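You operate a simulated robot arm through the tools that you are given. There is no shell and no other tool.

The job below is to be done with a simulated two-armed robot. You get a single attempt, and the scene is never put back.

## Task
Take the grey cloth from the yellow mat and lay it out flat on the side table.

It is judged by the outcome, as a careful person would: the job done as asked, and still so three seconds after it is handed in. It fails if anything else is knocked over, pushed out of place, dropped, spilled or broken. Flat cloth is picked up by pressing the open fingertips on it (5 to 10 N) and closing them slowly along it; thin cloth reads only 2 to 8 mm in the jaws.

## Robot
Two 7-joint arms with two-finger parallel grippers on one trunk, on a base that drives. Base frame: it is fixed to the floor where the robot stands at the start and does not move with it; the origin is under the middle of the robot, x ahead of it, y to its left, z up. Readings come in mm, degrees, newtons and seconds.
The left shoulder is at the start at [60, 147, 507], the right one opposite. With the tool pointing down near the work surface each hand reaches from about 100 to 640 mm from the robot's upright axis, wherever it stands, measured 20 degrees to its own side. Places, roughly: grey cloth [-2750, -2000, 750]; side table [-1800, -700, 800]. Payload 3.43 kg a hand.
Tool frame (each hand has its own): the origin (TCP) lies between the finger pads and is the grasp point; the fingertips stand 30 mm ahead of it; z points along the fingers, y is the line along which they close. The gripper opens to 94 mm. The fingers are 28 mm wide and 10 mm thick; the gripper's body (50 by 96 mm) begins 55 mm behind the TCP.
Orientation is that of the tool frame in the base frame, as a unit quaternion [w, x, y, z]. With the fingers straight down and closing along the base's y, the tool's x points along the base's -x, its y along +y and its z along -z.

## Interface
- The arms move only by the tool drive_tool. It takes "left_increments", "right_increments" or both (then of equal length, played together; a hand with none holds still); each is a list of rows, each a list of 6 numbers: the shift along the base's x, y, z in units of 20 mm (1.0 is 20 mm), then the turn, a rotation vector about the base's x, y, z in units of 5 degrees (1.0 is 5 degrees). In form: [[dx, dy, dz, wx, wy, wz], ...]. A call has 1 to 20 rows; each row shifts and turns the commanded pose from where the row before left it. "left_gripper" and "right_gripper" are, for a hand that has rows, the closure in counts, from 0 (fully open) to 255 (shut), set as the call begins (left out, the last holds). A call with a number of a shift or a turn outside -1 to 1 is refused whole. Rows are played at 5 a second. More than 50 mm and 8.6 degrees between two rows, or a gripper value outside its range, and nothing of the call is played. A pose out of reach is approached as far as the arm can. The call stops where the force on the tool passes 40 N (or 10 N more than at its start, if that is more) or the arm is blocked; 0.2 s more then pass. The fingers move at their own pace (about 72 mm/s each) and stop on an object; they squeeze with about 39 N. The grip force told is the motor's: it shows also when the fingers shut on nothing. Time passes only in rows, and 0.2 s behind the last, so rows that do not move let the fingers close. It gives the time, the measured TCP pose, the force on the tool (base axes), the opening and the grip force at its end, in the units of the frame above (readings bear some noise), with the torque about the TCP (base axes, N m) and any sound that the robot's microphone picked up.
- Cameras (640 x 400 px; columns grow to the right, rows downward): "scene" is now at [61.4, -4.3, 1154.2]; the picture's right is [-0.02, -1.00, 0.00], its down [-0.47, 0.01, -0.89] and it looks along [0.89, -0.02, -0.47] (base axes); focal length 278 px, centre (320, 200). "left" rides on the left gripper at [76, -14, -103] in its tool frame; the picture's right is [0.18, 0.98, 0.00], its down [-0.75, 0.14, -0.64] and it looks along [-0.63, 0.12, 0.77] (tool axes); focal length 243 px, centre (320, 200). "right" rides on the right gripper at [76, 14, -102] in its tool frame; the picture's right is [-0.18, 0.98, 0.00], its down [-0.75, -0.14, -0.64] and it looks along [-0.63, -0.12, 0.77] (tool axes); focal length 243 px, centre (320, 200). There is no depth. A picture from a camera that has moved, and an enlarged one, comes with that camera's place and axes in the base frame and with its lens.
- snapshot(camera): a new picture of that camera. No time passes.
- raise_lower(by): slides the trunk up (or, below 0, down) by that many mm; the arms and the scene camera ride with it, the base frame stays. It gives what a move gives, with no picture.
- roll_base(legs): drives the robot by 1 to 6 legs, each [ahead, left, turn to the left] in mm, mm and degrees, along the robot's own axes; the way and the turn of a leg run together, so that a leg with both is an arc; at most 1500 mm and 180 degrees a leg. The arms and the cameras ride along, it lands a little off, and it stops where it bumps. It gives what a move gives.
- aim_head(pan, tilt): turns the head with the scene camera to pan (to the left, within 86 degrees either way) and tilt (down, from -29 to 69), counted from straight ahead of the robot. It gives what a move gives.
- inspect(camera, box): a new picture of the part [left, top, right, bottom] of that camera's present view, enlarged. No time passes.
- sign_off(): hands the job in; it is judged then, once.

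Nothing tells you exact positions but the pictures and the camera data. Unless the task says otherwise, let go and move clear before handing in.

The tools are called after "Emit:" as a command line: name --argument value ..., lists and objects as JSON in quotes. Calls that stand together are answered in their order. drive_tool: Moves the arms, as the interface text tells. Its arguments: {"type":"object","properties":{"left_increments":{"type":"array","items":{"type":"array","items":{"type":"number"}}},"left_gripper":{"type":"number"},"right_increments":{"type":"array","items":{"type":"array","items":{"type":"number"}}},"right_gripper":{"type":"number"}},"required":[]} The other tools are called the same way: raise_lower (by) slides the trunk up or down; roll_base (legs) drives the base; aim_head (pan, tilt) turns the head that bears the scene camera; snapshot (camera) takes a picture; inspect (camera, box) takes an enlarged picture of a part of a camera's view; sign_off () hands the job in.

At the start:

```text
t: 0.0
left_tool_pos: [287.6, 119.0, 948.6]
left_tool_rot: [0.0, 0.0, 1.0, 0.0]
left_wrist_force: [-0.1, -0.1, -0.3]
left_wrist_torque: [0.03, 0.0, 0.01]
left_width: 94.1
left_gripper_force: 0.0
right_tool_pos: [350.2, -150.8, 966.0]
right_tool_rot: [0.0, 0.0, 1.0, 0.0]
right_wrist_force: [-0.4, -0.1, 0.4]
right_wrist_torque: [0.03, 0.02, 0.0]
right_width: 93.9
right_gripper_force: 0.0
trunk travel left (down, up): [-215.0, 35.0]
robot x, y, heading: [-1.0, -4.7, 0.3]
head pan, tilt: [-1.2, 27.7]
```

scene: 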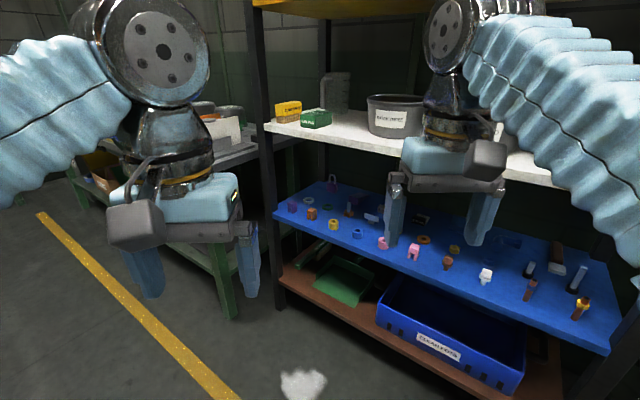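
right: 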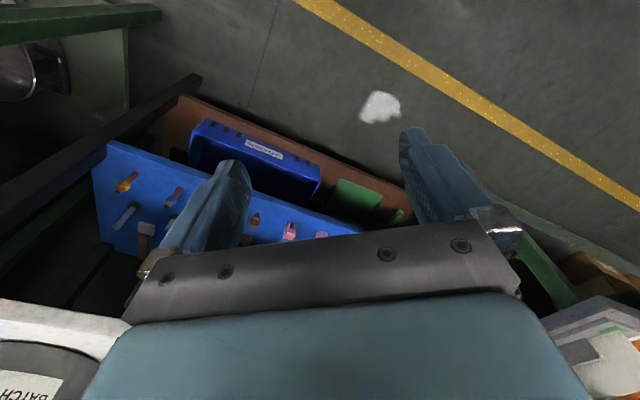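
left: 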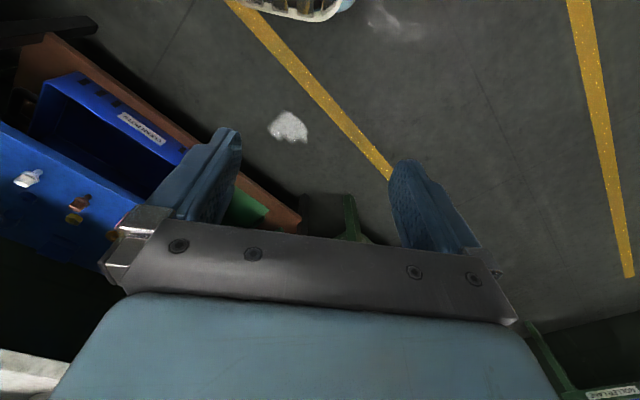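

I see a shelf unit with parts straight ahead, very close to the arms; the cloth and side table should be behind me to the right. I'll look around with the head before moving anything.

Emit:
aim_head --pan -86 --tilt 20

Emit:
snapshot --camera "scene"

Emit:
aim_head --pan 86 --tilt 20

Emit:
snapshot --camera "scene"

```text
t: 1.6
left_tool_pos: [287.8, 119.7, 949.2]
left_tool_rot: [0.001, 0.001, 1.0, 0.0]
left_wrist_force: [0.2, -0.2, 0.1]
left_wrist_torque: [0.04, -0.01, -0.03]
left_width: 94.6
left_gripper_force: 0.0
right_tool_pos: [349.5, -150.7, 965.8]
right_tool_rot: [0.0, 0.0, 1.0, -0.001]
right_wrist_force: [0.0, 0.5, 0.5]
right_wrist_torque: [0.02, 0.0, 0.01]
right_width: 93.9
right_gripper_force: 0.1
trunk travel left (down, up): [-215.0, 35.0]
robot x, y, heading: [1.7, -1.5, 0.2]
head pan, tilt: [-85.9, 20.0]
```

```text
taken
camera scene: at [-23.3, -95.3, 1166.7], right [-1.0, -0.07, 0.0], down [-0.02, 0.34, -0.94], along [0.07, -0.94, -0.34], focal length 278 px, centre (320, 200)
```

scene: 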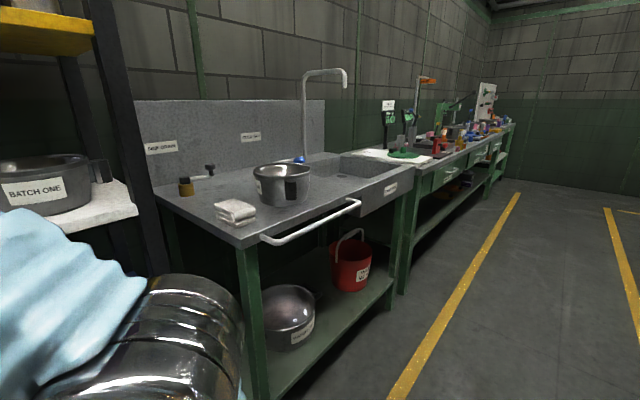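

```text
t: 4.2
left_tool_pos: [288.1, 119.8, 948.7]
left_tool_rot: [0.0, 0.001, 1.0, -0.001]
left_wrist_force: [0.2, 0.5, -0.3]
left_wrist_torque: [-0.01, 0.01, 0.03]
left_width: 94.0
left_gripper_force: 0.0
right_tool_pos: [350.3, -152.5, 965.3]
right_tool_rot: [-0.001, 0.0, 1.0, -0.001]
right_wrist_force: [0.1, 0.3, -0.2]
right_wrist_torque: [-0.01, 0.02, 0.0]
right_width: 93.9
right_gripper_force: 0.0
trunk travel left (down, up): [-215.0, 35.0]
robot x, y, heading: [-1.7, 1.0, -0.1]
head pan, tilt: [85.9, 20.0]
```

```text
taken
camera scene: at [-23.3, 90.5, 1166.7], right [1.0, -0.07, 0.0], down [-0.02, -0.34, -0.94], along [0.07, 0.94, -0.34], focal length 278 px, centre (320, 200)
```

scene: 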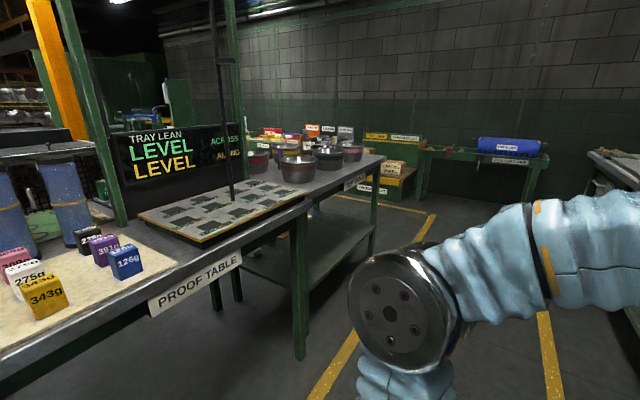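

The sink bench and shelf form one side of an aisle, the proof table the other, and the aisle runs back-right toward the side table and the cloth. I'll turn right in place, in steps, checking clearances.

Emit:
aim_head --pan -60 --tilt 35

Emit:
snapshot --camera "scene"

```text
t: 6.5
left_tool_pos: [288.3, 119.9, 949.7]
left_tool_rot: [0.0, 0.0, 1.0, 0.001]
left_wrist_force: [0.4, -0.2, -0.7]
left_wrist_torque: [0.01, 0.0, -0.01]
left_width: 94.1
left_gripper_force: 0.0
right_tool_pos: [349.5, -150.6, 966.4]
right_tool_rot: [0.0, -0.001, 1.0, 0.0]
right_wrist_force: [-0.6, 0.0, -0.4]
right_wrist_torque: [0.0, 0.04, -0.02]
right_width: 94.1
right_gripper_force: 0.0
trunk travel left (down, up): [-215.0, 35.0]
robot x, y, heading: [-0.5, 1.3, 0.0]
head pan, tilt: [-60.0, 35.0]
```

```text
taken
camera scene: at [14.2, -78.6, 1142.8], right [-0.87, -0.5, 0.0], down [-0.29, 0.5, -0.82], along [0.41, -0.71, -0.57], focal length 278 px, centre (320, 200)
```

scene: 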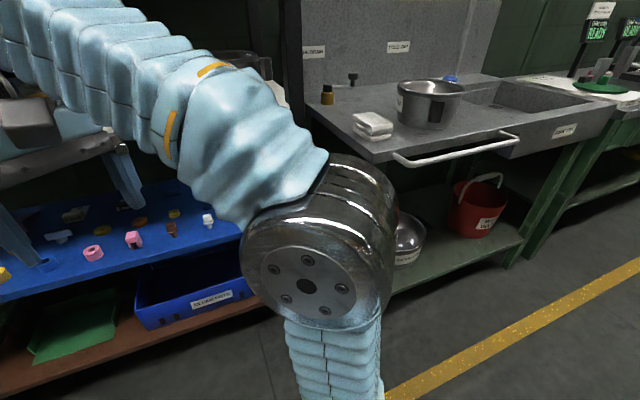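

The elbow sits about 400 mm from my axis, the bench front over 500 mm, so turning in place should be clear. I'll turn right about 60 degrees and look.

Emit:
roll_base --legs '[[0, 0, -60]]'

Emit:
snapshot --camera "scene"

```text
t: 9.6
left_tool_pos: [244.9, -193.9, 948.7]
left_tool_rot: [0.0, 0.506, 0.862, 0.0]
left_wrist_force: [0.4, 0.5, 0.7]
left_wrist_torque: [-0.01, 0.02, 0.0]
left_width: 93.7
left_gripper_force: 0.2
right_tool_pos: [38.6, -379.5, 966.4]
right_tool_rot: [-0.001, 0.507, 0.862, 0.0]
right_wrist_force: [0.2, -0.6, 0.3]
right_wrist_torque: [-0.02, 0.0, -0.01]
right_width: 93.8
right_gripper_force: 0.1
trunk travel left (down, up): [-215.0, 35.0]
robot x, y, heading: [-1.9, -0.8, -60.8]
head pan, tilt: [-60.0, 35.0]
```

```text
taken
camera scene: at [-59.8, -51.8, 1142.8], right [-0.86, 0.51, 0.0], down [0.29, 0.49, -0.82], along [-0.42, -0.7, -0.57], focal length 278 px, centre (320, 200)
```

scene: 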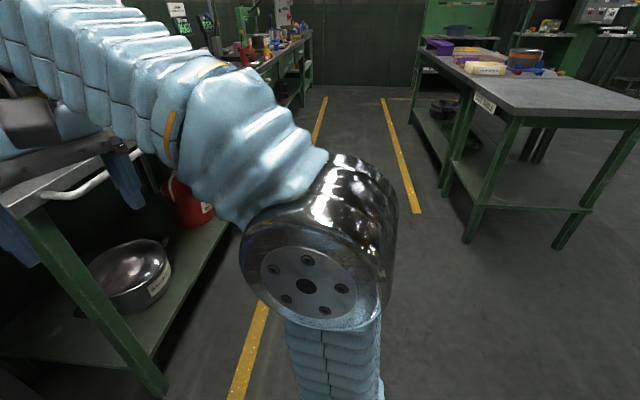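

Turning went cleanly; I can see the aisle and, on its right side, a grey-topped table. I'll turn further so the head can look down the aisle.

Emit:
roll_base --legs '[[0, 0, -66]]'

Emit:
aim_head --pan -20 --tilt 15

Emit:
snapshot --camera "scene"

Emit:
aim_head --pan -75 --tilt 20

Emit:
snapshot --camera "scene"

```text
t: 12.8
left_tool_pos: [-72.8, -303.9, 947.9]
left_tool_rot: [-0.001, 0.891, 0.453, 0.0]
left_wrist_force: [-0.4, -0.4, 0.2]
left_wrist_torque: [-0.01, 0.0, 0.0]
left_width: 94.1
left_gripper_force: 0.0
right_tool_pos: [-326.9, -195.2, 965.2]
right_tool_rot: [0.0, 0.891, 0.454, 0.0]
right_wrist_force: [-0.7, 0.1, 0.7]
right_wrist_torque: [-0.01, -0.01, 0.02]
right_width: 94.0
right_gripper_force: 0.0
trunk travel left (down, up): [-215.0, 35.0]
robot x, y, heading: [3.5, 3.0, -125.6]
head pan, tilt: [-60.0, 35.0]
```

```text
t: 13.9
left_tool_pos: [-71.6, -303.0, 948.8]
left_tool_rot: [0.0, 0.891, 0.454, 0.0]
left_wrist_force: [-0.1, 0.6, -0.2]
left_wrist_torque: [0.02, 0.0, -0.02]
left_width: 94.1
left_gripper_force: 0.1
right_tool_pos: [-328.6, -193.5, 965.2]
right_tool_rot: [0.001, 0.89, 0.455, 0.0]
right_wrist_force: [-0.5, 0.6, -0.8]
right_wrist_torque: [0.02, -0.01, 0.01]
right_width: 94.0
right_gripper_force: 0.1
trunk travel left (down, up): [-215.0, 35.0]
robot x, y, heading: [2.4, -3.8, -125.9]
head pan, tilt: [-20.0, 15.0]
```

```text
taken
camera scene: at [-59.9, -30.4, 1174.8], right [-0.56, 0.83, 0.0], down [0.21, 0.15, -0.97], along [-0.8, -0.54, -0.26], focal length 278 px, centre (320, 200)
```

scene: 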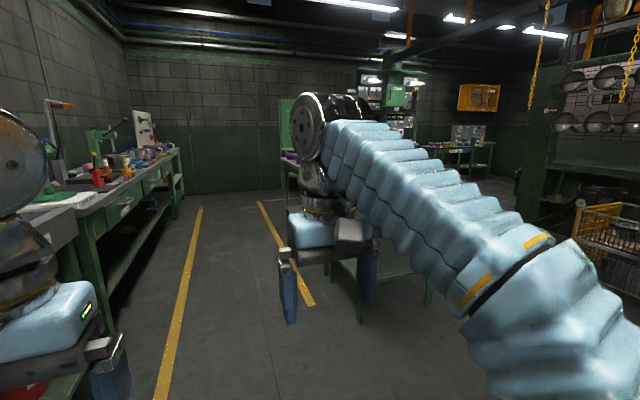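

```text
t: 15.1
left_tool_pos: [-71.9, -304.4, 949.5]
left_tool_rot: [-0.001, 0.891, 0.454, 0.001]
left_wrist_force: [-0.1, 0.5, -0.2]
left_wrist_torque: [0.02, 0.0, -0.02]
left_width: 93.9
left_gripper_force: 0.2
right_tool_pos: [-328.0, -194.5, 967.4]
right_tool_rot: [0.0, 0.891, 0.455, 0.0]
right_wrist_force: [0.8, -0.2, -0.2]
right_wrist_torque: [0.02, 0.0, -0.03]
right_width: 93.8
right_gripper_force: 0.1
trunk travel left (down, up): [-215.0, 35.0]
robot x, y, heading: [-1.4, 0.6, -125.8]
head pan, tilt: [-75.0, 20.0]
```

```text
taken
camera scene: at [-69.4, 55.1, 1166.7], right [0.36, 0.93, 0.0], down [0.32, -0.12, -0.94], along [-0.88, 0.34, -0.34], focal length 278 px, centre (320, 200)
```

scene: 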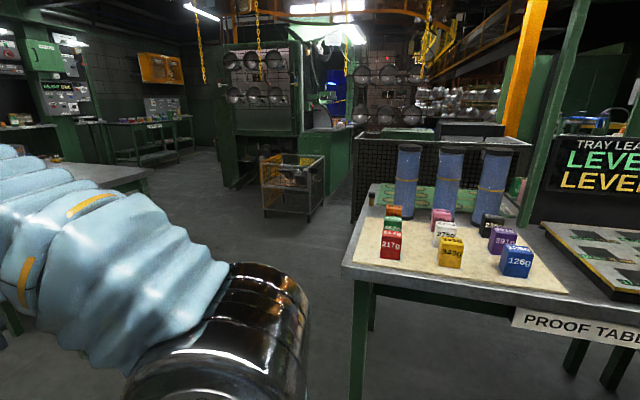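

I'm facing down the aisle (heading -126°). The grey-topped side table's near end begins about 1.35 m ahead and 0.8 m to my right. I'll drive ahead part-way and look at it.

Emit:
roll_base --legs '[[850, -60, 0]]'

Emit:
aim_head --pan -60 --tilt 25

Emit:
snapshot --camera "scene"

Emit:
aim_head --pan -5 --tilt 20

Emit:
snapshot --camera "scene"

```text
t: 19.7
left_tool_pos: [-618.0, -958.6, 948.6]
left_tool_rot: [0.0, 0.89, 0.456, 0.0]
left_wrist_force: [-1.0, 0.9, -0.6]
left_wrist_torque: [-0.01, 0.01, -0.04]
left_width: 94.1
left_gripper_force: 0.0
right_tool_pos: [-874.4, -851.9, 965.8]
right_tool_rot: [0.0, 0.89, 0.457, 0.0]
right_wrist_force: [0.0, 0.9, -0.3]
right_wrist_torque: [0.03, -0.01, 0.0]
right_width: 94.2
right_gripper_force: 0.2
trunk travel left (down, up): [-215.0, 35.0]
robot x, y, heading: [-546.8, -654.6, -125.7]
head pan, tilt: [-75.0, 20.0]
```

```text
t: 20.4
left_tool_pos: [-617.5, -959.7, 948.5]
left_tool_rot: [0.001, 0.89, 0.456, 0.0]
left_wrist_force: [-0.5, -0.1, -0.3]
left_wrist_torque: [0.0, 0.03, -0.01]
left_width: 93.9
left_gripper_force: 0.1
right_tool_pos: [-874.5, -851.6, 967.2]
right_tool_rot: [0.0, 0.89, 0.457, 0.001]
right_wrist_force: [-0.3, -0.4, -0.1]
right_wrist_torque: [0.05, -0.01, 0.02]
right_width: 94.1
right_gripper_force: 0.1
trunk travel left (down, up): [-215.0, 35.0]
robot x, y, heading: [-552.6, -650.7, -125.4]
head pan, tilt: [-60.0, 25.0]
```

```text
taken
camera scene: at [-621.8, -624.5, 1158.6], right [0.1, 1.0, 0.0], down [0.42, -0.04, -0.91], along [-0.9, 0.09, -0.42], focal length 278 px, centre (320, 200)
```

scene: 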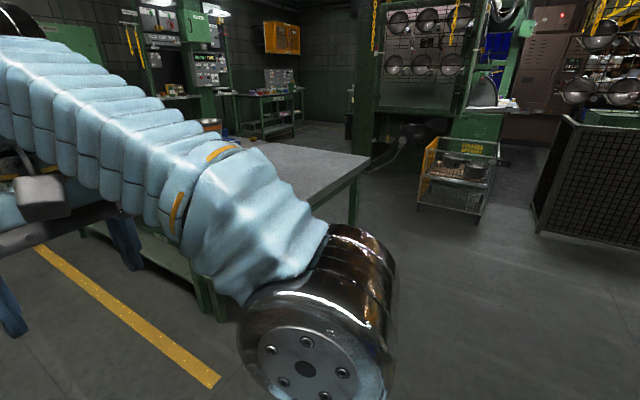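

```text
t: 21.7
left_tool_pos: [-617.7, -959.0, 949.7]
left_tool_rot: [0.0, 0.89, 0.456, 0.0]
left_wrist_force: [0.3, 0.2, 0.2]
left_wrist_torque: [-0.01, -0.05, -0.01]
left_width: 94.0
left_gripper_force: 0.2
right_tool_pos: [-874.2, -852.2, 965.6]
right_tool_rot: [0.0, 0.889, 0.457, 0.0]
right_wrist_force: [-0.6, 0.2, 0.8]
right_wrist_torque: [0.0, -0.04, 0.02]
right_width: 93.9
right_gripper_force: 0.1
trunk travel left (down, up): [-215.0, 35.0]
robot x, y, heading: [-551.1, -651.9, -125.4]
head pan, tilt: [-5.0, 20.0]
```

```text
taken
camera scene: at [-590.9, -704.2, 1166.7], right [-0.76, 0.65, 0.0], down [0.22, 0.26, -0.94], along [-0.61, -0.71, -0.34], focal length 278 px, centre (320, 200)
```

scene: 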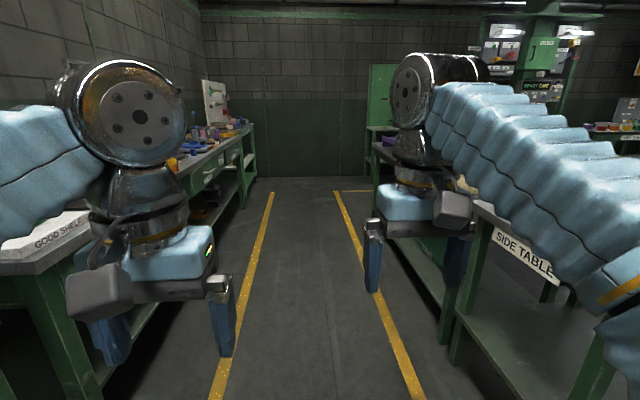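

The side table (labelled) is on the right of the aisle, ahead. I'll roll up alongside it and turn to face it, staying in the middle of the aisle.

Emit:
roll_base --legs '[[770, -50, 0], [0, 0, -90]]'

Emit:
aim_head --pan 0 --tilt 30

Emit:
snapshot --camera "scene"

Emit:
snapshot --camera "left"

Emit:
snapshot --camera "right"

```text
t: 29.6
left_tool_pos: [-1338.2, -1186.7, 948.4]
left_tool_rot: [0.0, 0.956, -0.294, 0.0]
left_wrist_force: [-0.1, -0.2, -0.1]
left_wrist_torque: [-0.01, 0.02, -0.01]
left_width: 94.1
left_gripper_force: 0.0
right_tool_pos: [-1237.9, -929.2, 965.3]
right_tool_rot: [0.001, 0.956, -0.294, 0.0]
right_wrist_force: [-0.2, 0.0, 0.6]
right_wrist_torque: [0.03, 0.0, -0.01]
right_width: 94.0
right_gripper_force: 0.0
trunk travel left (down, up): [-215.0, 35.0]
robot x, y, heading: [-1033.4, -1250.2, 145.8]
head pan, tilt: [-5.0, 20.0]
```

```text
t: 30.3
left_tool_pos: [-1338.9, -1186.7, 948.8]
left_tool_rot: [0.0, 0.955, -0.295, 0.0]
left_wrist_force: [0.6, 1.0, 0.7]
left_wrist_torque: [0.02, 0.0, -0.01]
left_width: 94.2
left_gripper_force: 0.1
right_tool_pos: [-1237.2, -927.8, 966.3]
right_tool_rot: [0.001, 0.956, -0.294, 0.0]
right_wrist_force: [-0.2, 0.7, -1.0]
right_wrist_torque: [0.0, -0.02, -0.01]
right_width: 93.9
right_gripper_force: 0.2
trunk travel left (down, up): [-215.0, 35.0]
robot x, y, heading: [-1032.8, -1251.0, 146.0]
head pan, tilt: [0.0, 30.0]
```

```text
taken
camera scene: at [-1083.0, -1218.1, 1150.7], right [0.56, 0.83, 0.0], down [0.41, -0.28, -0.87], along [-0.72, 0.49, -0.5], focal length 278 px, centre (320, 200)
```

scene: 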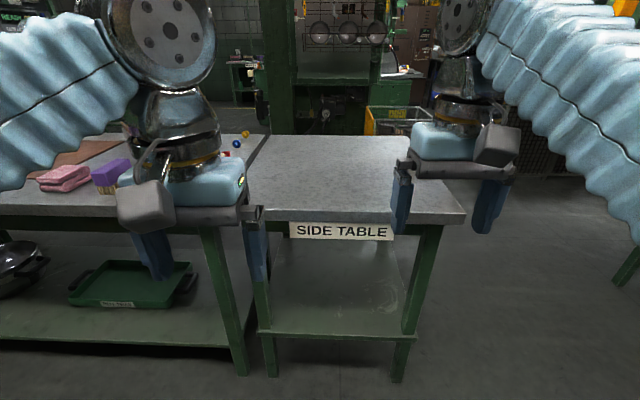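

```text
taken
camera left: at [-1266.6, -1218.4, 1052.5], right [-0.4, -0.92, 0.0], down [-0.7, 0.31, 0.64], along [-0.59, 0.26, -0.77], focal length 243 px, centre (320, 200)
```

left: 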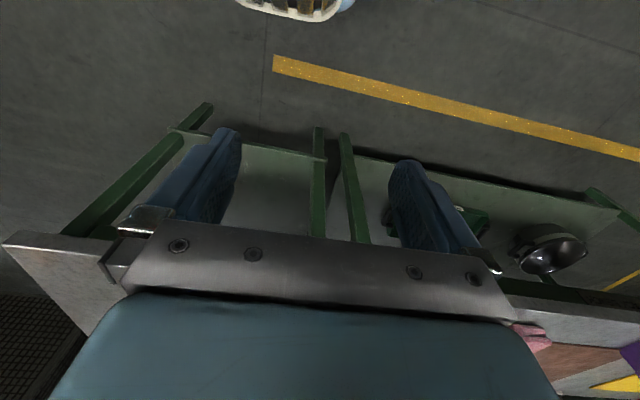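

```text
taken
camera right: at [-1183.2, -982.0, 1069.1], right [-0.71, -0.71, 0.0], down [-0.54, 0.54, 0.64], along [-0.46, 0.45, -0.77], focal length 243 px, centre (320, 200)
```

right: 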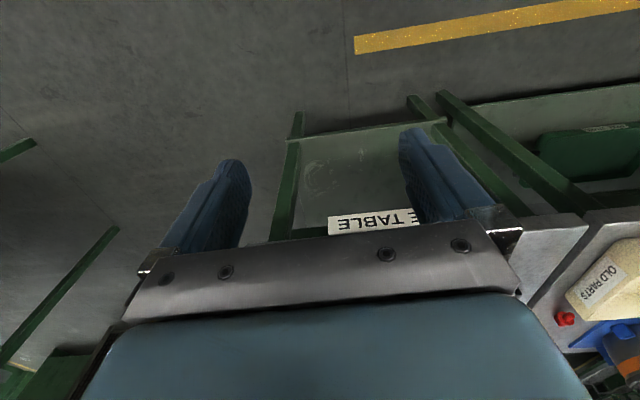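

The side table is bare, about 500 mm wide and 560 mm deep, with its front edge ~620 mm in front of my axis. Now I'll look left along the aisle before strafing to the cloth's table.

Emit:
aim_head --pan 70 --tilt 25

Emit:
snapshot --camera "scene"

```text
t: 31.7
left_tool_pos: [-1339.1, -1187.2, 949.1]
left_tool_rot: [0.0, 0.956, -0.295, 0.0]
left_wrist_force: [0.6, -0.4, 0.6]
left_wrist_torque: [0.0, 0.01, -0.04]
left_width: 93.9
left_gripper_force: 0.1
right_tool_pos: [-1237.4, -927.7, 967.4]
right_tool_rot: [0.0, 0.956, -0.295, 0.001]
right_wrist_force: [0.4, 0.1, 0.3]
right_wrist_torque: [0.0, 0.0, -0.02]
right_width: 94.0
right_gripper_force: 0.1
trunk travel left (down, up): [-215.0, 35.0]
robot x, y, heading: [-1033.6, -1248.3, 145.6]
head pan, tilt: [70.0, 25.0]
```

```text
taken
camera scene: at [-1083.1, -1322.8, 1158.6], right [-0.58, 0.81, 0.0], down [0.34, 0.25, -0.91], along [-0.74, -0.53, -0.42], focal length 278 px, centre (320, 200)
```

scene: 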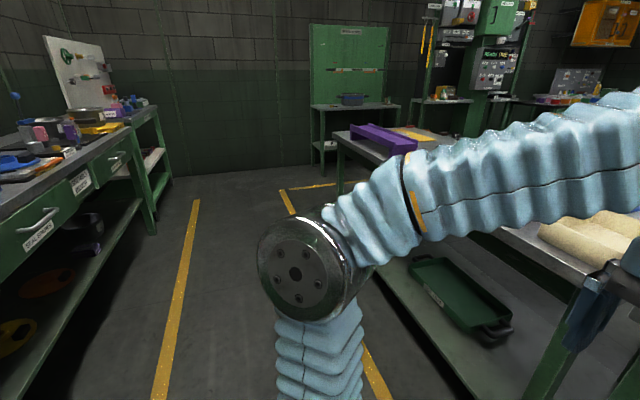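

The aisle is clear; I see a yellow mat near the far end of the bench, beside a purple tray. I'll strafe left along the bench and look.

Emit:
roll_base --legs '[[0, 1450, 0]]'

Emit:
aim_head --pan 0 --tilt 35

Emit:
snapshot --camera "scene"

Emit:
snapshot --camera "left"

Emit:
snapshot --camera "right"

```text
t: 39.0
left_tool_pos: [-2157.1, -2413.9, 948.6]
left_tool_rot: [0.0, 0.958, -0.287, 0.0]
left_wrist_force: [-0.5, -0.3, -0.1]
left_wrist_torque: [0.02, 0.01, -0.01]
left_width: 94.1
left_gripper_force: 0.0
right_tool_pos: [-2060.9, -2152.7, 965.7]
right_tool_rot: [-0.001, 0.958, -0.286, 0.0]
right_wrist_force: [0.2, 0.2, 0.3]
right_wrist_torque: [0.04, 0.0, 0.02]
right_width: 94.2
right_gripper_force: 0.1
trunk travel left (down, up): [-215.0, 35.0]
robot x, y, heading: [-1849.6, -2468.8, 146.5]
head pan, tilt: [70.0, 25.0]
```

```text
t: 40.4
left_tool_pos: [-2157.7, -2414.6, 949.1]
left_tool_rot: [0.0, 0.958, -0.287, 0.0]
left_wrist_force: [-0.9, 0.6, -0.1]
left_wrist_torque: [0.0, -0.03, -0.01]
left_width: 93.6
left_gripper_force: 0.1
right_tool_pos: [-2060.9, -2153.1, 965.4]
right_tool_rot: [0.0, 0.958, -0.287, 0.0]
right_wrist_force: [-0.4, 0.6, 0.1]
right_wrist_torque: [0.0, -0.01, -0.01]
right_width: 94.0
right_gripper_force: 0.2
trunk travel left (down, up): [-215.0, 35.0]
robot x, y, heading: [-1850.0, -2466.1, 146.7]
head pan, tilt: [0.0, 35.0]
```

```text
taken
camera scene: at [-1899.5, -2441.8, 1142.8], right [0.55, 0.84, 0.0], down [0.48, -0.32, -0.82], along [-0.68, 0.45, -0.57], focal length 278 px, centre (320, 200)
```

scene: 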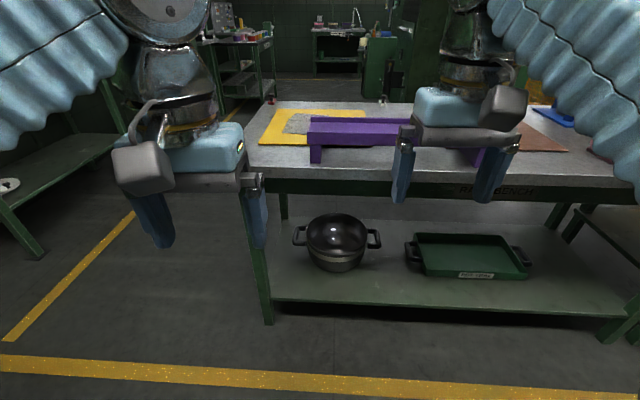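

```text
taken
camera left: at [-2085.1, -2443.7, 1052.5], right [-0.39, -0.92, 0.0], down [-0.71, 0.3, 0.64], along [-0.59, 0.25, -0.77], focal length 243 px, centre (320, 200)
```

left: 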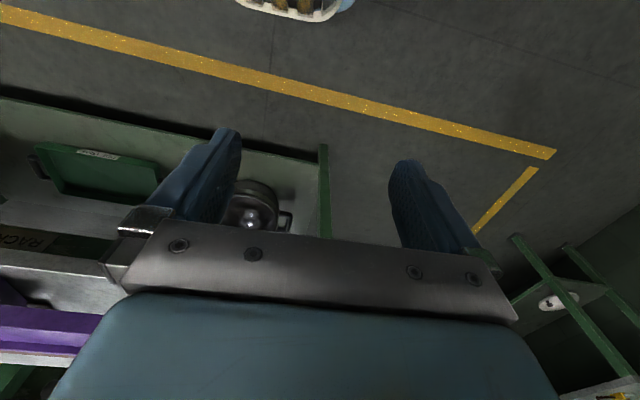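

```text
taken
camera right: at [-2005.4, -2206.0, 1069.1], right [-0.69, -0.72, 0.0], down [-0.55, 0.53, 0.64], along [-0.46, 0.45, -0.77], focal length 243 px, centre (320, 200)
```

right: 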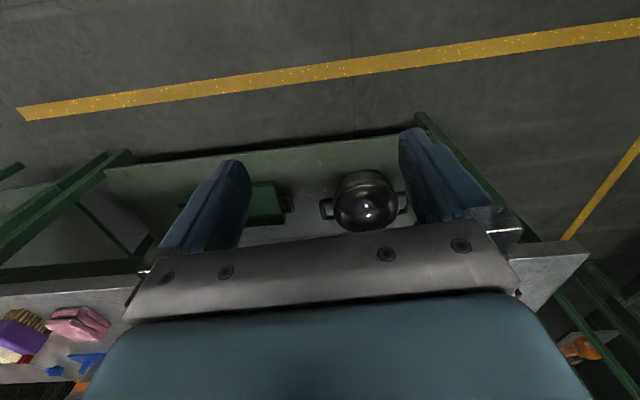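

The yellow mat with the grey cloth lies on the bench behind a purple rack-like object. I'll zoom in for details.

Emit:
inspect --camera "scene" --box '[240, 80, 440, 200]'

Emit:
inspect --camera "scene" --box '[400, 80, 640, 220]'

```text
3.20 times, centred on (340, 140) of scene
camera zoom: at [-1899.5, -2441.8, 1142.8], right [0.55, 0.84, 0.0], down [0.48, -0.32, -0.82], along [-0.68, 0.45, -0.57], focal length 889 px, centre (256, 392)
```

zoom: 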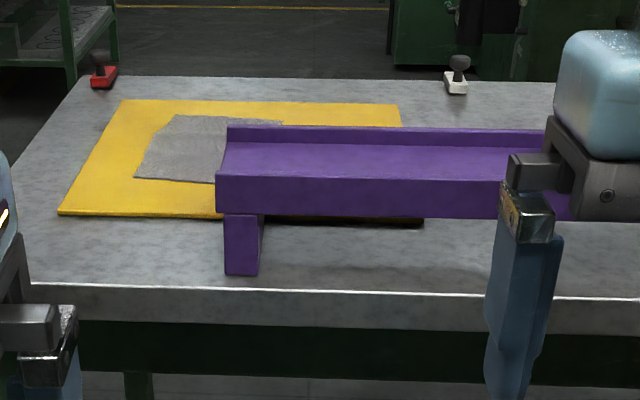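

```text
2.67 times, centred on (520, 150) of scene
camera zoom: at [-1899.5, -2441.8, 1142.8], right [0.55, 0.84, 0.0], down [0.48, -0.32, -0.82], along [-0.68, 0.45, -0.57], focal length 740 px, centre (-213, 333)
```

zoom: 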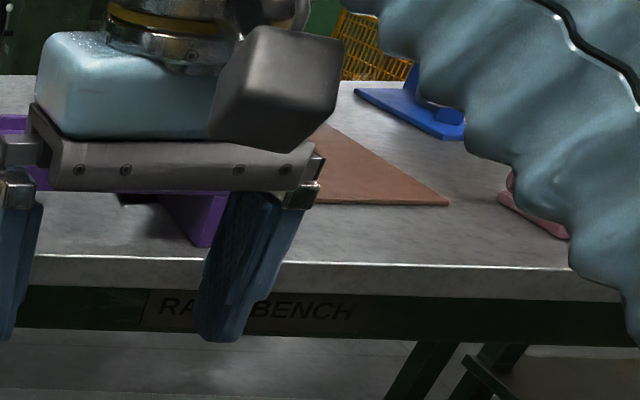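

The bench top is about z≈785; the purple bridge stands along its front, between me and the cloth, while the mat and cloth lie near the bench's left end. I'll go round to the free end of the bench, checking the space first.

Emit:
roll_base --legs '[[0, 800, 0]]'

Emit:
aim_head --pan 0 --tilt 25

Emit:
snapshot --camera "scene"

Emit:
aim_head --pan -45 --tilt 30

Emit:
snapshot --camera "scene"

```text
t: 44.7
left_tool_pos: [-2596.2, -3076.2, 949.8]
left_tool_rot: [0.0, 0.957, -0.29, 0.0]
left_wrist_force: [1.2, 0.1, -0.5]
left_wrist_torque: [-0.02, 0.03, 0.01]
left_width: 94.1
left_gripper_force: 0.0
right_tool_pos: [-2497.9, -2816.6, 966.0]
right_tool_rot: [0.0, 0.957, -0.289, 0.0]
right_wrist_force: [-0.4, -0.1, 0.6]
right_wrist_torque: [0.0, 0.01, 0.0]
right_width: 93.9
right_gripper_force: 0.0
trunk travel left (down, up): [-215.0, 35.0]
robot x, y, heading: [-2295.3, -3133.3, 146.7]
head pan, tilt: [0.0, 35.0]
```

```text
t: 45.4
left_tool_pos: [-2597.2, -3076.1, 949.5]
left_tool_rot: [-0.001, 0.957, -0.29, 0.0]
left_wrist_force: [-0.7, 0.0, 0.3]
left_wrist_torque: [0.01, -0.04, -0.01]
left_width: 94.0
left_gripper_force: 0.1
right_tool_pos: [-2498.4, -2817.3, 965.9]
right_tool_rot: [0.0, 0.957, -0.288, 0.0]
right_wrist_force: [-0.2, 0.5, 1.2]
right_wrist_torque: [0.0, 0.04, 0.04]
right_width: 94.1
right_gripper_force: 0.0
trunk travel left (down, up): [-215.0, 35.0]
robot x, y, heading: [-2291.4, -3138.6, 146.4]
head pan, tilt: [0.0, 25.0]
```

```text
taken
camera scene: at [-2342.5, -3103.6, 1158.5], right [0.55, 0.83, 0.0], down [0.35, -0.23, -0.91], along [-0.75, 0.5, -0.42], focal length 278 px, centre (320, 200)
```

scene: 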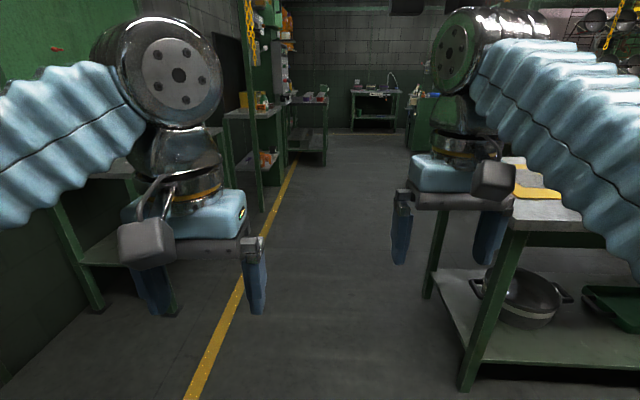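

```text
t: 46.5
left_tool_pos: [-2595.9, -3074.9, 948.6]
left_tool_rot: [0.0, 0.957, -0.29, 0.0]
left_wrist_force: [-0.9, 0.3, 0.2]
left_wrist_torque: [-0.01, 0.01, 0.0]
left_width: 94.0
left_gripper_force: 0.0
right_tool_pos: [-2498.4, -2817.0, 965.6]
right_tool_rot: [-0.001, 0.957, -0.289, 0.0]
right_wrist_force: [-0.8, -0.8, -0.3]
right_wrist_torque: [-0.01, -0.01, 0.02]
right_width: 93.9
right_gripper_force: 0.0
trunk travel left (down, up): [-215.0, 35.0]
robot x, y, heading: [-2289.0, -3136.2, 146.5]
head pan, tilt: [-45.0, 30.0]
```

```text
taken
camera scene: at [-2283.7, -3066.0, 1150.6], right [0.98, 0.2, 0.0], down [0.1, -0.49, -0.87], along [-0.17, 0.85, -0.5], focal length 278 px, centre (320, 200)
```

scene: 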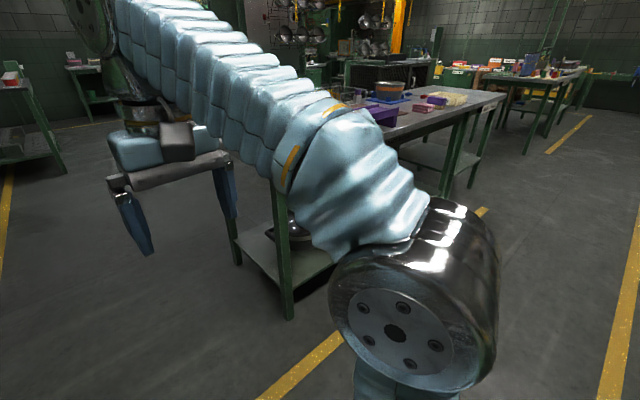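

The corridor past the bench end is ~1.3 m wide and clear. I'll drive forward beside the bench end, then turn right to face it.

Emit:
roll_base --legs '[[1040, 20, 0], [0, 0, -90]]'

Emit:
aim_head --pan 0 --tilt 40

Emit:
snapshot --camera "scene"

Emit:
snapshot --camera "right"

Emit:
snapshot --camera "left"

```text
t: 55.6
left_tool_pos: [-3109.2, -2273.3, 948.6]
left_tool_rot: [0.0, -0.486, 0.874, -0.001]
left_wrist_force: [-0.9, -0.4, -0.2]
left_wrist_torque: [-0.01, -0.01, 0.03]
left_width: 94.0
left_gripper_force: 0.0
right_tool_pos: [-2846.4, -2364.4, 967.0]
right_tool_rot: [0.0, -0.486, 0.874, 0.0]
right_wrist_force: [-0.3, 0.3, 0.2]
right_wrist_torque: [0.01, -0.01, -0.01]
right_width: 93.8
right_gripper_force: 0.1
trunk travel left (down, up): [-215.0, 35.0]
robot x, y, heading: [-3160.5, -2583.5, 58.3]
head pan, tilt: [-45.0, 30.0]
```

```text
t: 56.7
left_tool_pos: [-3110.1, -2274.4, 950.1]
left_tool_rot: [-0.001, -0.487, 0.874, 0.0]
left_wrist_force: [1.3, -0.5, -0.1]
left_wrist_torque: [0.0, 0.0, 0.01]
left_width: 94.4
left_gripper_force: 0.0
right_tool_pos: [-2847.0, -2362.7, 966.0]
right_tool_rot: [0.0, -0.486, 0.874, 0.0]
right_wrist_force: [0.7, -0.3, -0.7]
right_wrist_torque: [0.02, 0.0, -0.03]
right_width: 94.0
right_gripper_force: 0.1
trunk travel left (down, up): [-215.0, 35.0]
robot x, y, heading: [-3161.3, -2578.6, 58.3]
head pan, tilt: [0.0, 40.0]
```

```text
taken
camera scene: at [-3130.3, -2537.1, 1135.3], right [0.85, -0.53, 0.0], down [-0.34, -0.55, -0.77], along [0.4, 0.65, -0.64], focal length 278 px, centre (320, 200)
```

scene: 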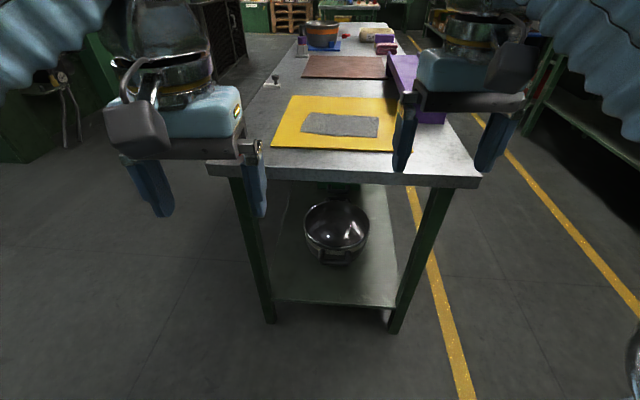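

```text
taken
camera right: at [-2900.0, -2420.0, 1069.1], right [-0.74, 0.67, 0.0], down [0.52, 0.57, 0.64], along [0.43, 0.47, -0.77], focal length 243 px, centre (320, 200)
```

right: 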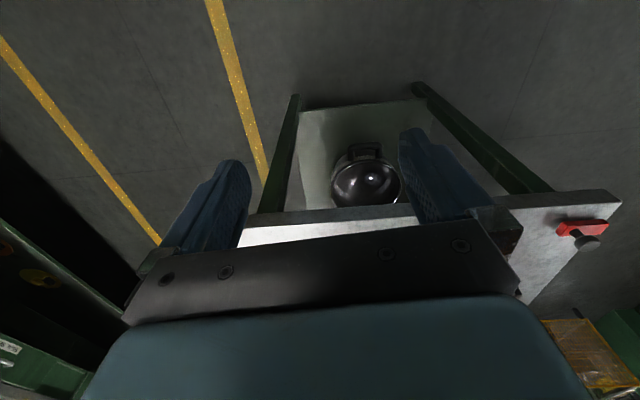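

```text
taken
camera left: at [-3136.9, -2346.5, 1052.5], right [-0.93, 0.36, 0.0], down [0.28, 0.71, 0.64], along [0.23, 0.6, -0.77], focal length 243 px, centre (320, 200)
```

left: 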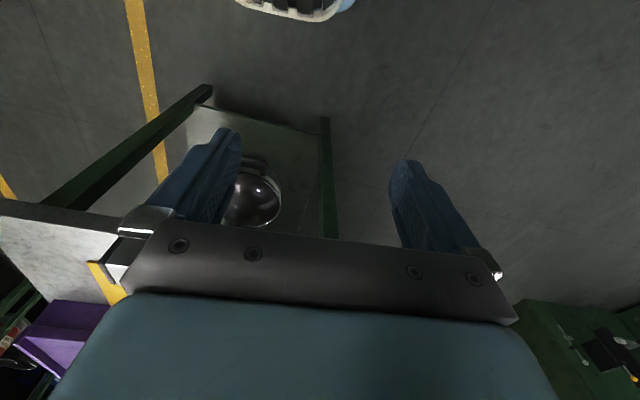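

Now I can see the cloth clearly: a small grey rectangle in the middle of the yellow mat, with the purple bridge along the right edge. I'll zoom in.

Emit:
inspect --camera "scene" --box '[220, 60, 500, 220]'

Emit:
inspect --camera "scene" --box '[260, 80, 400, 165]'

```text
2.29 times, centred on (360, 140) of scene
camera zoom: at [-3130.3, -2537.1, 1135.3], right [0.85, -0.53, 0.0], down [-0.34, -0.55, -0.77], along [0.4, 0.65, -0.64], focal length 635 px, centre (229, 337)
```

zoom: 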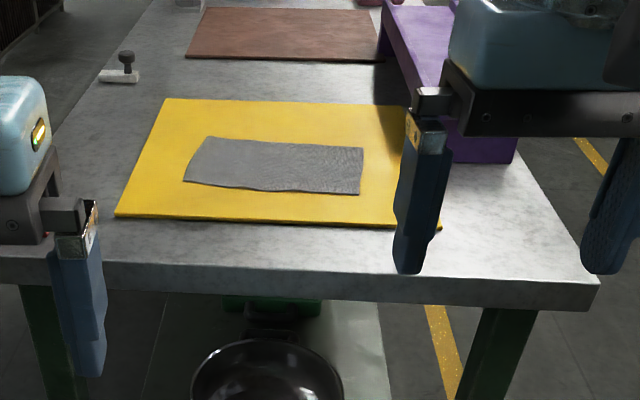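

```text
4.57 times, centred on (330, 122) of scene
camera zoom: at [-3130.3, -2537.1, 1135.3], right [0.85, -0.53, 0.0], down [-0.34, -0.55, -0.77], along [0.4, 0.65, -0.64], focal length 1269 px, centre (274, 554)
```

zoom: 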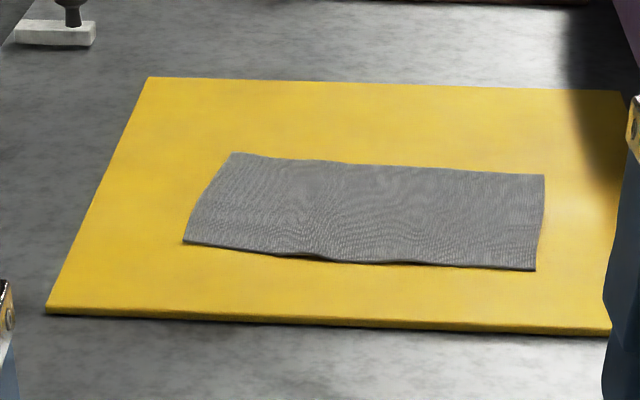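

The cloth measures roughly 205 × 133 mm, centred ~790 mm ahead of my axis, mat aligned with the bench. I'll straighten up by about 5° to the right and drive in 230 mm, with hands above everything.

Emit:
roll_base --legs '[[0, 0, -5], [230, 0, 0]]'

Emit:
aim_head --pan 0 --tilt 50

Emit:
snapshot --camera "scene"

Emit:
snapshot --camera "right"

Emit:
snapshot --camera "left"

```text
t: 59.0
left_tool_pos: [-2944.2, -2095.7, 948.7]
left_tool_rot: [0.0, -0.446, 0.895, 0.0]
left_wrist_force: [0.0, 0.4, 0.5]
left_wrist_torque: [0.01, 0.03, -0.03]
left_width: 93.9
left_gripper_force: 0.1
right_tool_pos: [-2690.8, -2208.3, 967.0]
right_tool_rot: [0.0, -0.447, 0.895, 0.0]
right_wrist_force: [-1.2, 0.0, -0.3]
right_wrist_torque: [0.02, 0.0, 0.0]
right_width: 94.1
right_gripper_force: 0.1
trunk travel left (down, up): [-215.0, 35.0]
robot x, y, heading: [-3023.0, -2401.1, 53.0]
head pan, tilt: [0.0, 40.0]
```

```text
t: 59.7
left_tool_pos: [-2945.4, -2094.8, 949.5]
left_tool_rot: [0.0, -0.446, 0.895, 0.0]
left_wrist_force: [0.1, -0.2, -0.1]
left_wrist_torque: [0.02, 0.01, -0.02]
left_width: 94.1
left_gripper_force: 0.0
right_tool_pos: [-2690.5, -2207.0, 966.3]
right_tool_rot: [0.0, -0.448, 0.894, 0.0]
right_wrist_force: [0.8, -1.0, 0.0]
right_wrist_torque: [0.0, 0.02, 0.01]
right_width: 94.1
right_gripper_force: 0.1
trunk travel left (down, up): [-215.0, 35.0]
robot x, y, heading: [-3022.6, -2393.3, 52.9]
head pan, tilt: [0.0, 50.0]
```

```text
taken
camera scene: at [-2992.8, -2362.1, 1121.1], right [0.8, -0.6, 0.0], down [-0.46, -0.61, -0.64], along [0.39, 0.51, -0.77], focal length 278 px, centre (320, 200)
```

scene: 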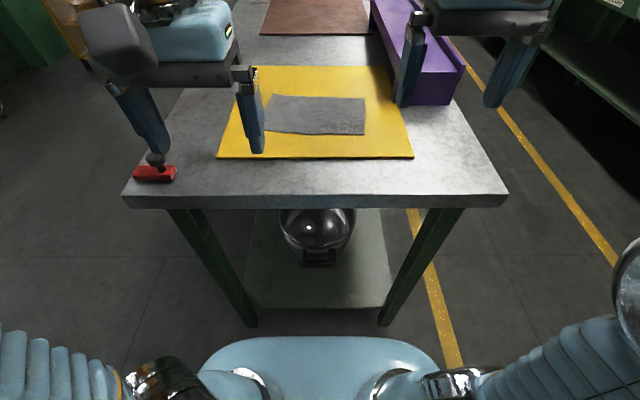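

```text
taken
camera right: at [-2748.4, -2259.9, 1069.1], right [-0.68, 0.74, 0.0], down [0.57, 0.52, 0.64], along [0.47, 0.43, -0.77], focal length 243 px, centre (320, 200)
```

right: 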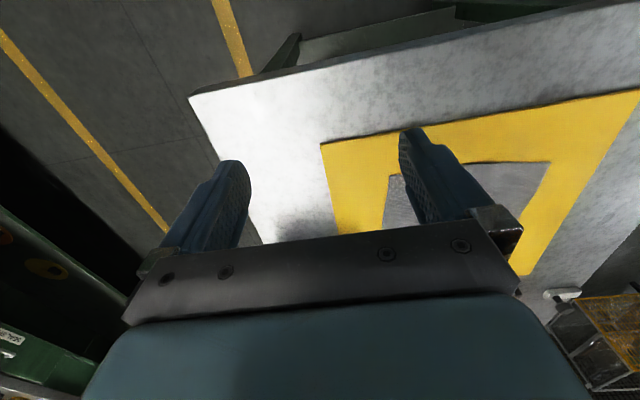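

```text
taken
camera left: at [-2977.7, -2165.3, 1052.5], right [-0.9, 0.44, 0.0], down [0.34, 0.69, 0.64], along [0.28, 0.58, -0.77], focal length 243 px, centre (320, 200)
```

left: 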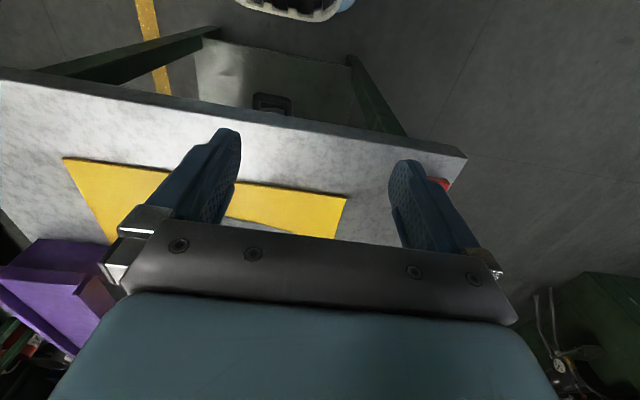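

I'm now close to the bench end. A red stamp sits at the left bench corner, so the left hand must not come down there. Zooming on the cloth.

Emit:
inspect --camera "scene" --box '[220, 70, 420, 170]'

Emit:
inspect --camera "right" --box '[360, 120, 640, 280]'

```text
3.20 times, centred on (320, 120) of scene
camera zoom: at [-2992.8, -2362.1, 1121.1], right [0.8, -0.6, 0.0], down [-0.46, -0.61, -0.64], along [0.39, 0.51, -0.77], focal length 889 px, centre (320, 456)
```

zoom: 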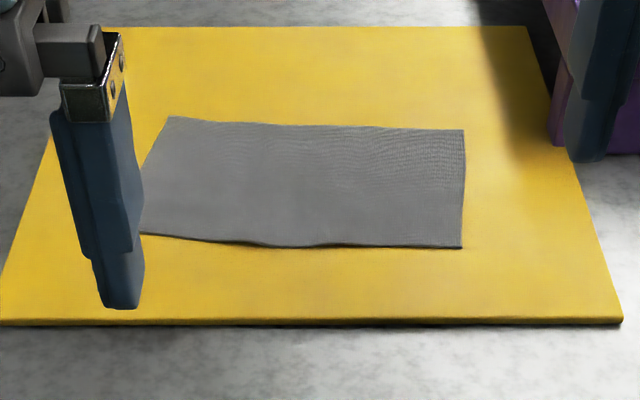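

```text
2.29 times, centred on (500, 200) of right
camera zoom: at [-2748.4, -2259.9, 1069.1], right [-0.68, 0.74, 0.0], down [0.57, 0.52, 0.64], along [0.47, 0.43, -0.77], focal length 555 px, centre (-91, 200)
```

zoom: 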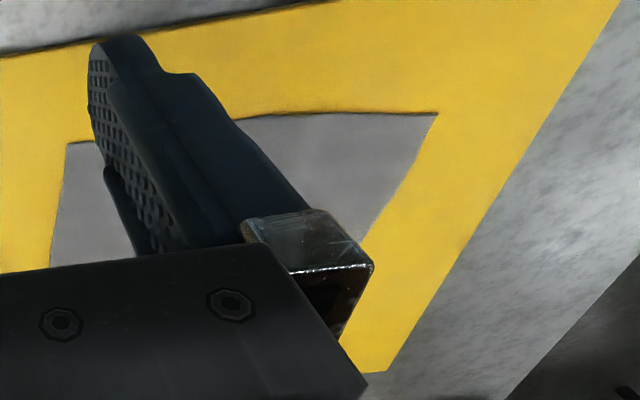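

The cloth looks like a single layer, ~200 × 134 mm, corners about near-left (-2820,-1937), near-right (-2668,-2068), far-left (-2727,-1836), far-right (-2576,-1971). I plan to pinch its near long edge close to both corners with both hands, closing across that edge; first I turn both tools ~90° (cameras outward) while moving above these spots, staying high.

Emit:
drive_tool --left_increments '[[0.43, 0.42, 0, 0, 0, -0.988], [0.43, 0.42, 0, 0, 0, -0.988], [0.43, 0.42, 0, 0, 0, -0.988], [0.43, 0.42, 0, 0, 0, -0.988], [0.43, 0.42, 0, 0, 0, -0.988], [0.43, 0.42, 0, 0, 0, -0.988], [0.43, 0.42, 0, 0, 0, -0.988], [0.43, 0.42, 0, 0, 0, -0.988], [0.43, 0.42, 0, 0, 0, -0.988], [0.43, 0.42, 0, 0, 0, -0.988], [0.43, 0.42, 0, 0, 0, -0.988], [0.43, 0.42, 0, 0, 0, -0.988], [0.43, 0.42, 0, 0, 0, -0.988], [0.43, 0.42, 0, 0, 0, -0.988], [0.43, 0.42, 0, 0, 0, -0.988], [0.43, 0.42, 0, 0, 0, -0.988], [0.43, 0.42, 0, 0, 0, -0.988], [0.43, 0.42, 0, 0, 0, -0.988], [0.43, 0.42, 0, 0, 0, -0.988]]' --right_increments '[[0.049, 0.47, 0, 0, 0, 0.906], [0.049, 0.47, 0, 0, 0, 0.906], [0.049, 0.47, 0, 0, 0, 0.906], [0.049, 0.47, 0, 0, 0, 0.906], [0.049, 0.47, 0, 0, 0, 0.906], [0.049, 0.47, 0, 0, 0, 0.906], [0.049, 0.47, 0, 0, 0, 0.906], [0.049, 0.47, 0, 0, 0, 0.906], [0.049, 0.47, 0, 0, 0, 0.906], [0.049, 0.47, 0, 0, 0, 0.906], [0.049, 0.47, 0, 0, 0, 0.906], [0.049, 0.47, 0, 0, 0, 0.906], [0.049, 0.47, 0, 0, 0, 0.906], [0.049, 0.47, 0, 0, 0, 0.906], [0.049, 0.47, 0, 0, 0, 0.906], [0.049, 0.47, 0, 0, 0, 0.906], [0.049, 0.47, 0, 0, 0, 0.906], [0.049, 0.47, 0, 0, 0, 0.906], [0.049, 0.47, 0, 0, 0, 0.906]]' --left_gripper 157 --right_gripper 157

Emit:
snapshot --camera "scene"

Emit:
snapshot --camera "left"

Emit:
snapshot --camera "right"

```text
t: 63.7
left_tool_pos: [-2852.6, -1990.0, 960.8]
left_tool_rot: [0.013, 0.237, 0.971, 0.014]
left_wrist_force: [0.3, -0.2, -0.3]
left_wrist_torque: [0.0, -0.03, 0.02]
left_width: 36.3
left_gripper_force: 0.1
left hand out of reach, approached as far as the arm can: row 13, 14, 15, 16, 17, 18, 19
right_tool_pos: [-2689.5, -2150.2, 974.9]
right_tool_rot: [-0.026, 0.812, -0.583, -0.023]
right_wrist_force: [0.3, 0.5, -0.1]
right_wrist_torque: [0.0, -0.02, -0.01]
right_width: 36.0
right_gripper_force: 0.0
right hand out of reach, approached as far as the arm can: row 3, 4, 6, 8, 9, 11, 12, 14, 15, 17, 19
trunk travel left (down, up): [-215.0, 35.0]
robot x, y, heading: [-3021.3, -2397.1, 53.2]
head pan, tilt: [0.0, 50.0]
```

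```text
taken
camera scene: at [-2992.9, -2362.3, 1121.1], right [0.8, -0.6, 0.0], down [-0.46, -0.61, -0.64], along [0.39, 0.51, -0.77], focal length 278 px, centre (320, 200)
```

scene: 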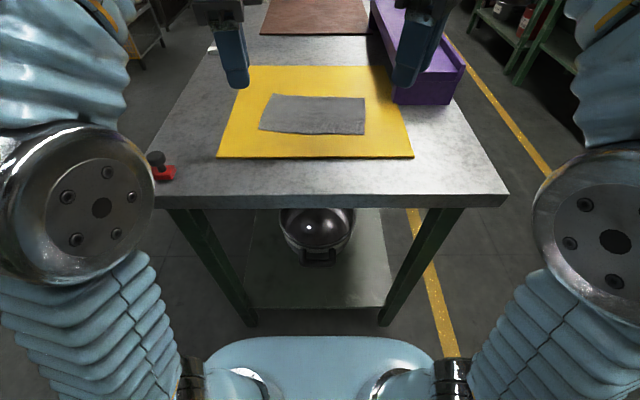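

```text
taken
camera left: at [-2930.3, -1969.8, 1062.1], right [0.29, 0.96, 0.03], down [0.71, -0.23, 0.66], along [0.64, -0.17, -0.75], focal length 243 px, centre (320, 200)
```

left: 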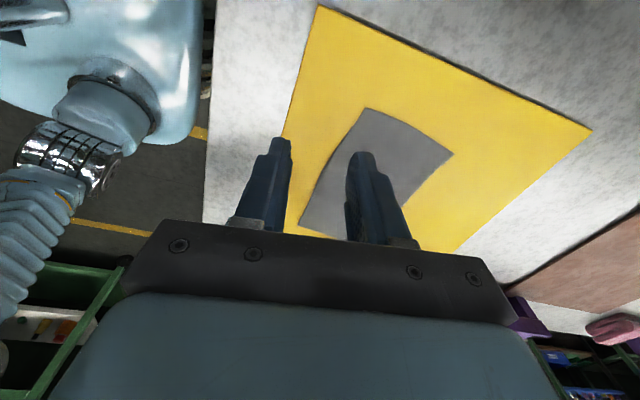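

```text
taken
camera right: at [-2679.5, -2233.3, 1073.7], right [-0.99, -0.14, 0.0], down [-0.1, 0.71, 0.69], along [-0.1, 0.69, -0.72], focal length 243 px, centre (320, 200)
```

right: 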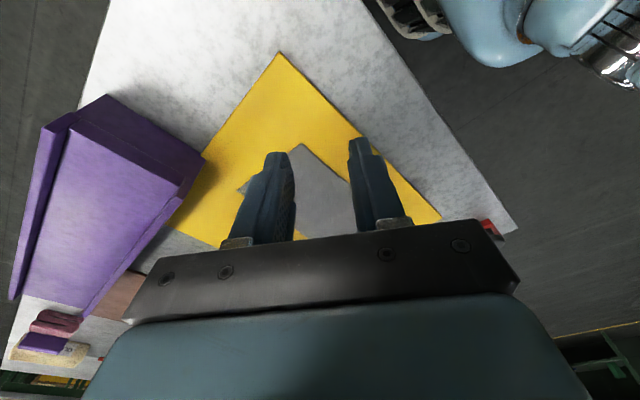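

Both hands hit their reach limit at this height (the shoulders are low, so high hands reach less far). I'll raise the trunk fully and then come lower, toward the cloth, in small steps.

Emit:
raise_lower --by 35

Emit:
drive_tool --left_increments '[[0, 0, -1, 0, 0, 0], [0, 0, -1, 0, 0, 0], [0, 0, -1, 0, 0, 0]]' --right_increments '[[0, 0, -1, 0, 0, 0], [0, 0, -1, 0, 0, 0], [0, 0, -1, 0, 0, 0]]'

```text
t: 64.5
left_tool_pos: [-2854.3, -1989.6, 994.9]
left_tool_rot: [0.012, 0.236, 0.972, 0.012]
left_wrist_force: [-0.4, 0.5, -0.7]
left_wrist_torque: [0.02, 0.0, -0.01]
left_width: 36.1
left_gripper_force: 0.1
right_tool_pos: [-2690.1, -2150.3, 1010.8]
right_tool_rot: [-0.026, 0.812, -0.583, -0.024]
right_wrist_force: [-0.2, 0.6, 0.2]
right_wrist_torque: [0.02, -0.01, 0.0]
right_width: 35.9
right_gripper_force: 0.1
trunk travel left (down, up): [-250.0, 0.0]
robot x, y, heading: [-3021.8, -2396.5, 53.2]
head pan, tilt: [0.0, 50.0]
```

```text
t: 65.3
left_tool_pos: [-2852.9, -1989.8, 936.2]
left_tool_rot: [0.012, 0.236, 0.972, 0.012]
left_wrist_force: [-0.5, -0.1, 0.2]
left_wrist_torque: [-0.01, 0.0, 0.01]
left_width: 36.0
left_gripper_force: 0.0
right_tool_pos: [-2690.9, -2149.9, 950.4]
right_tool_rot: [-0.027, 0.812, -0.583, -0.023]
right_wrist_force: [0.2, -0.3, 0.2]
right_wrist_torque: [-0.02, -0.01, -0.03]
right_width: 36.3
right_gripper_force: 0.0
trunk travel left (down, up): [-250.0, 0.0]
robot x, y, heading: [-3020.8, -2397.1, 52.9]
head pan, tilt: [0.0, 50.0]
```

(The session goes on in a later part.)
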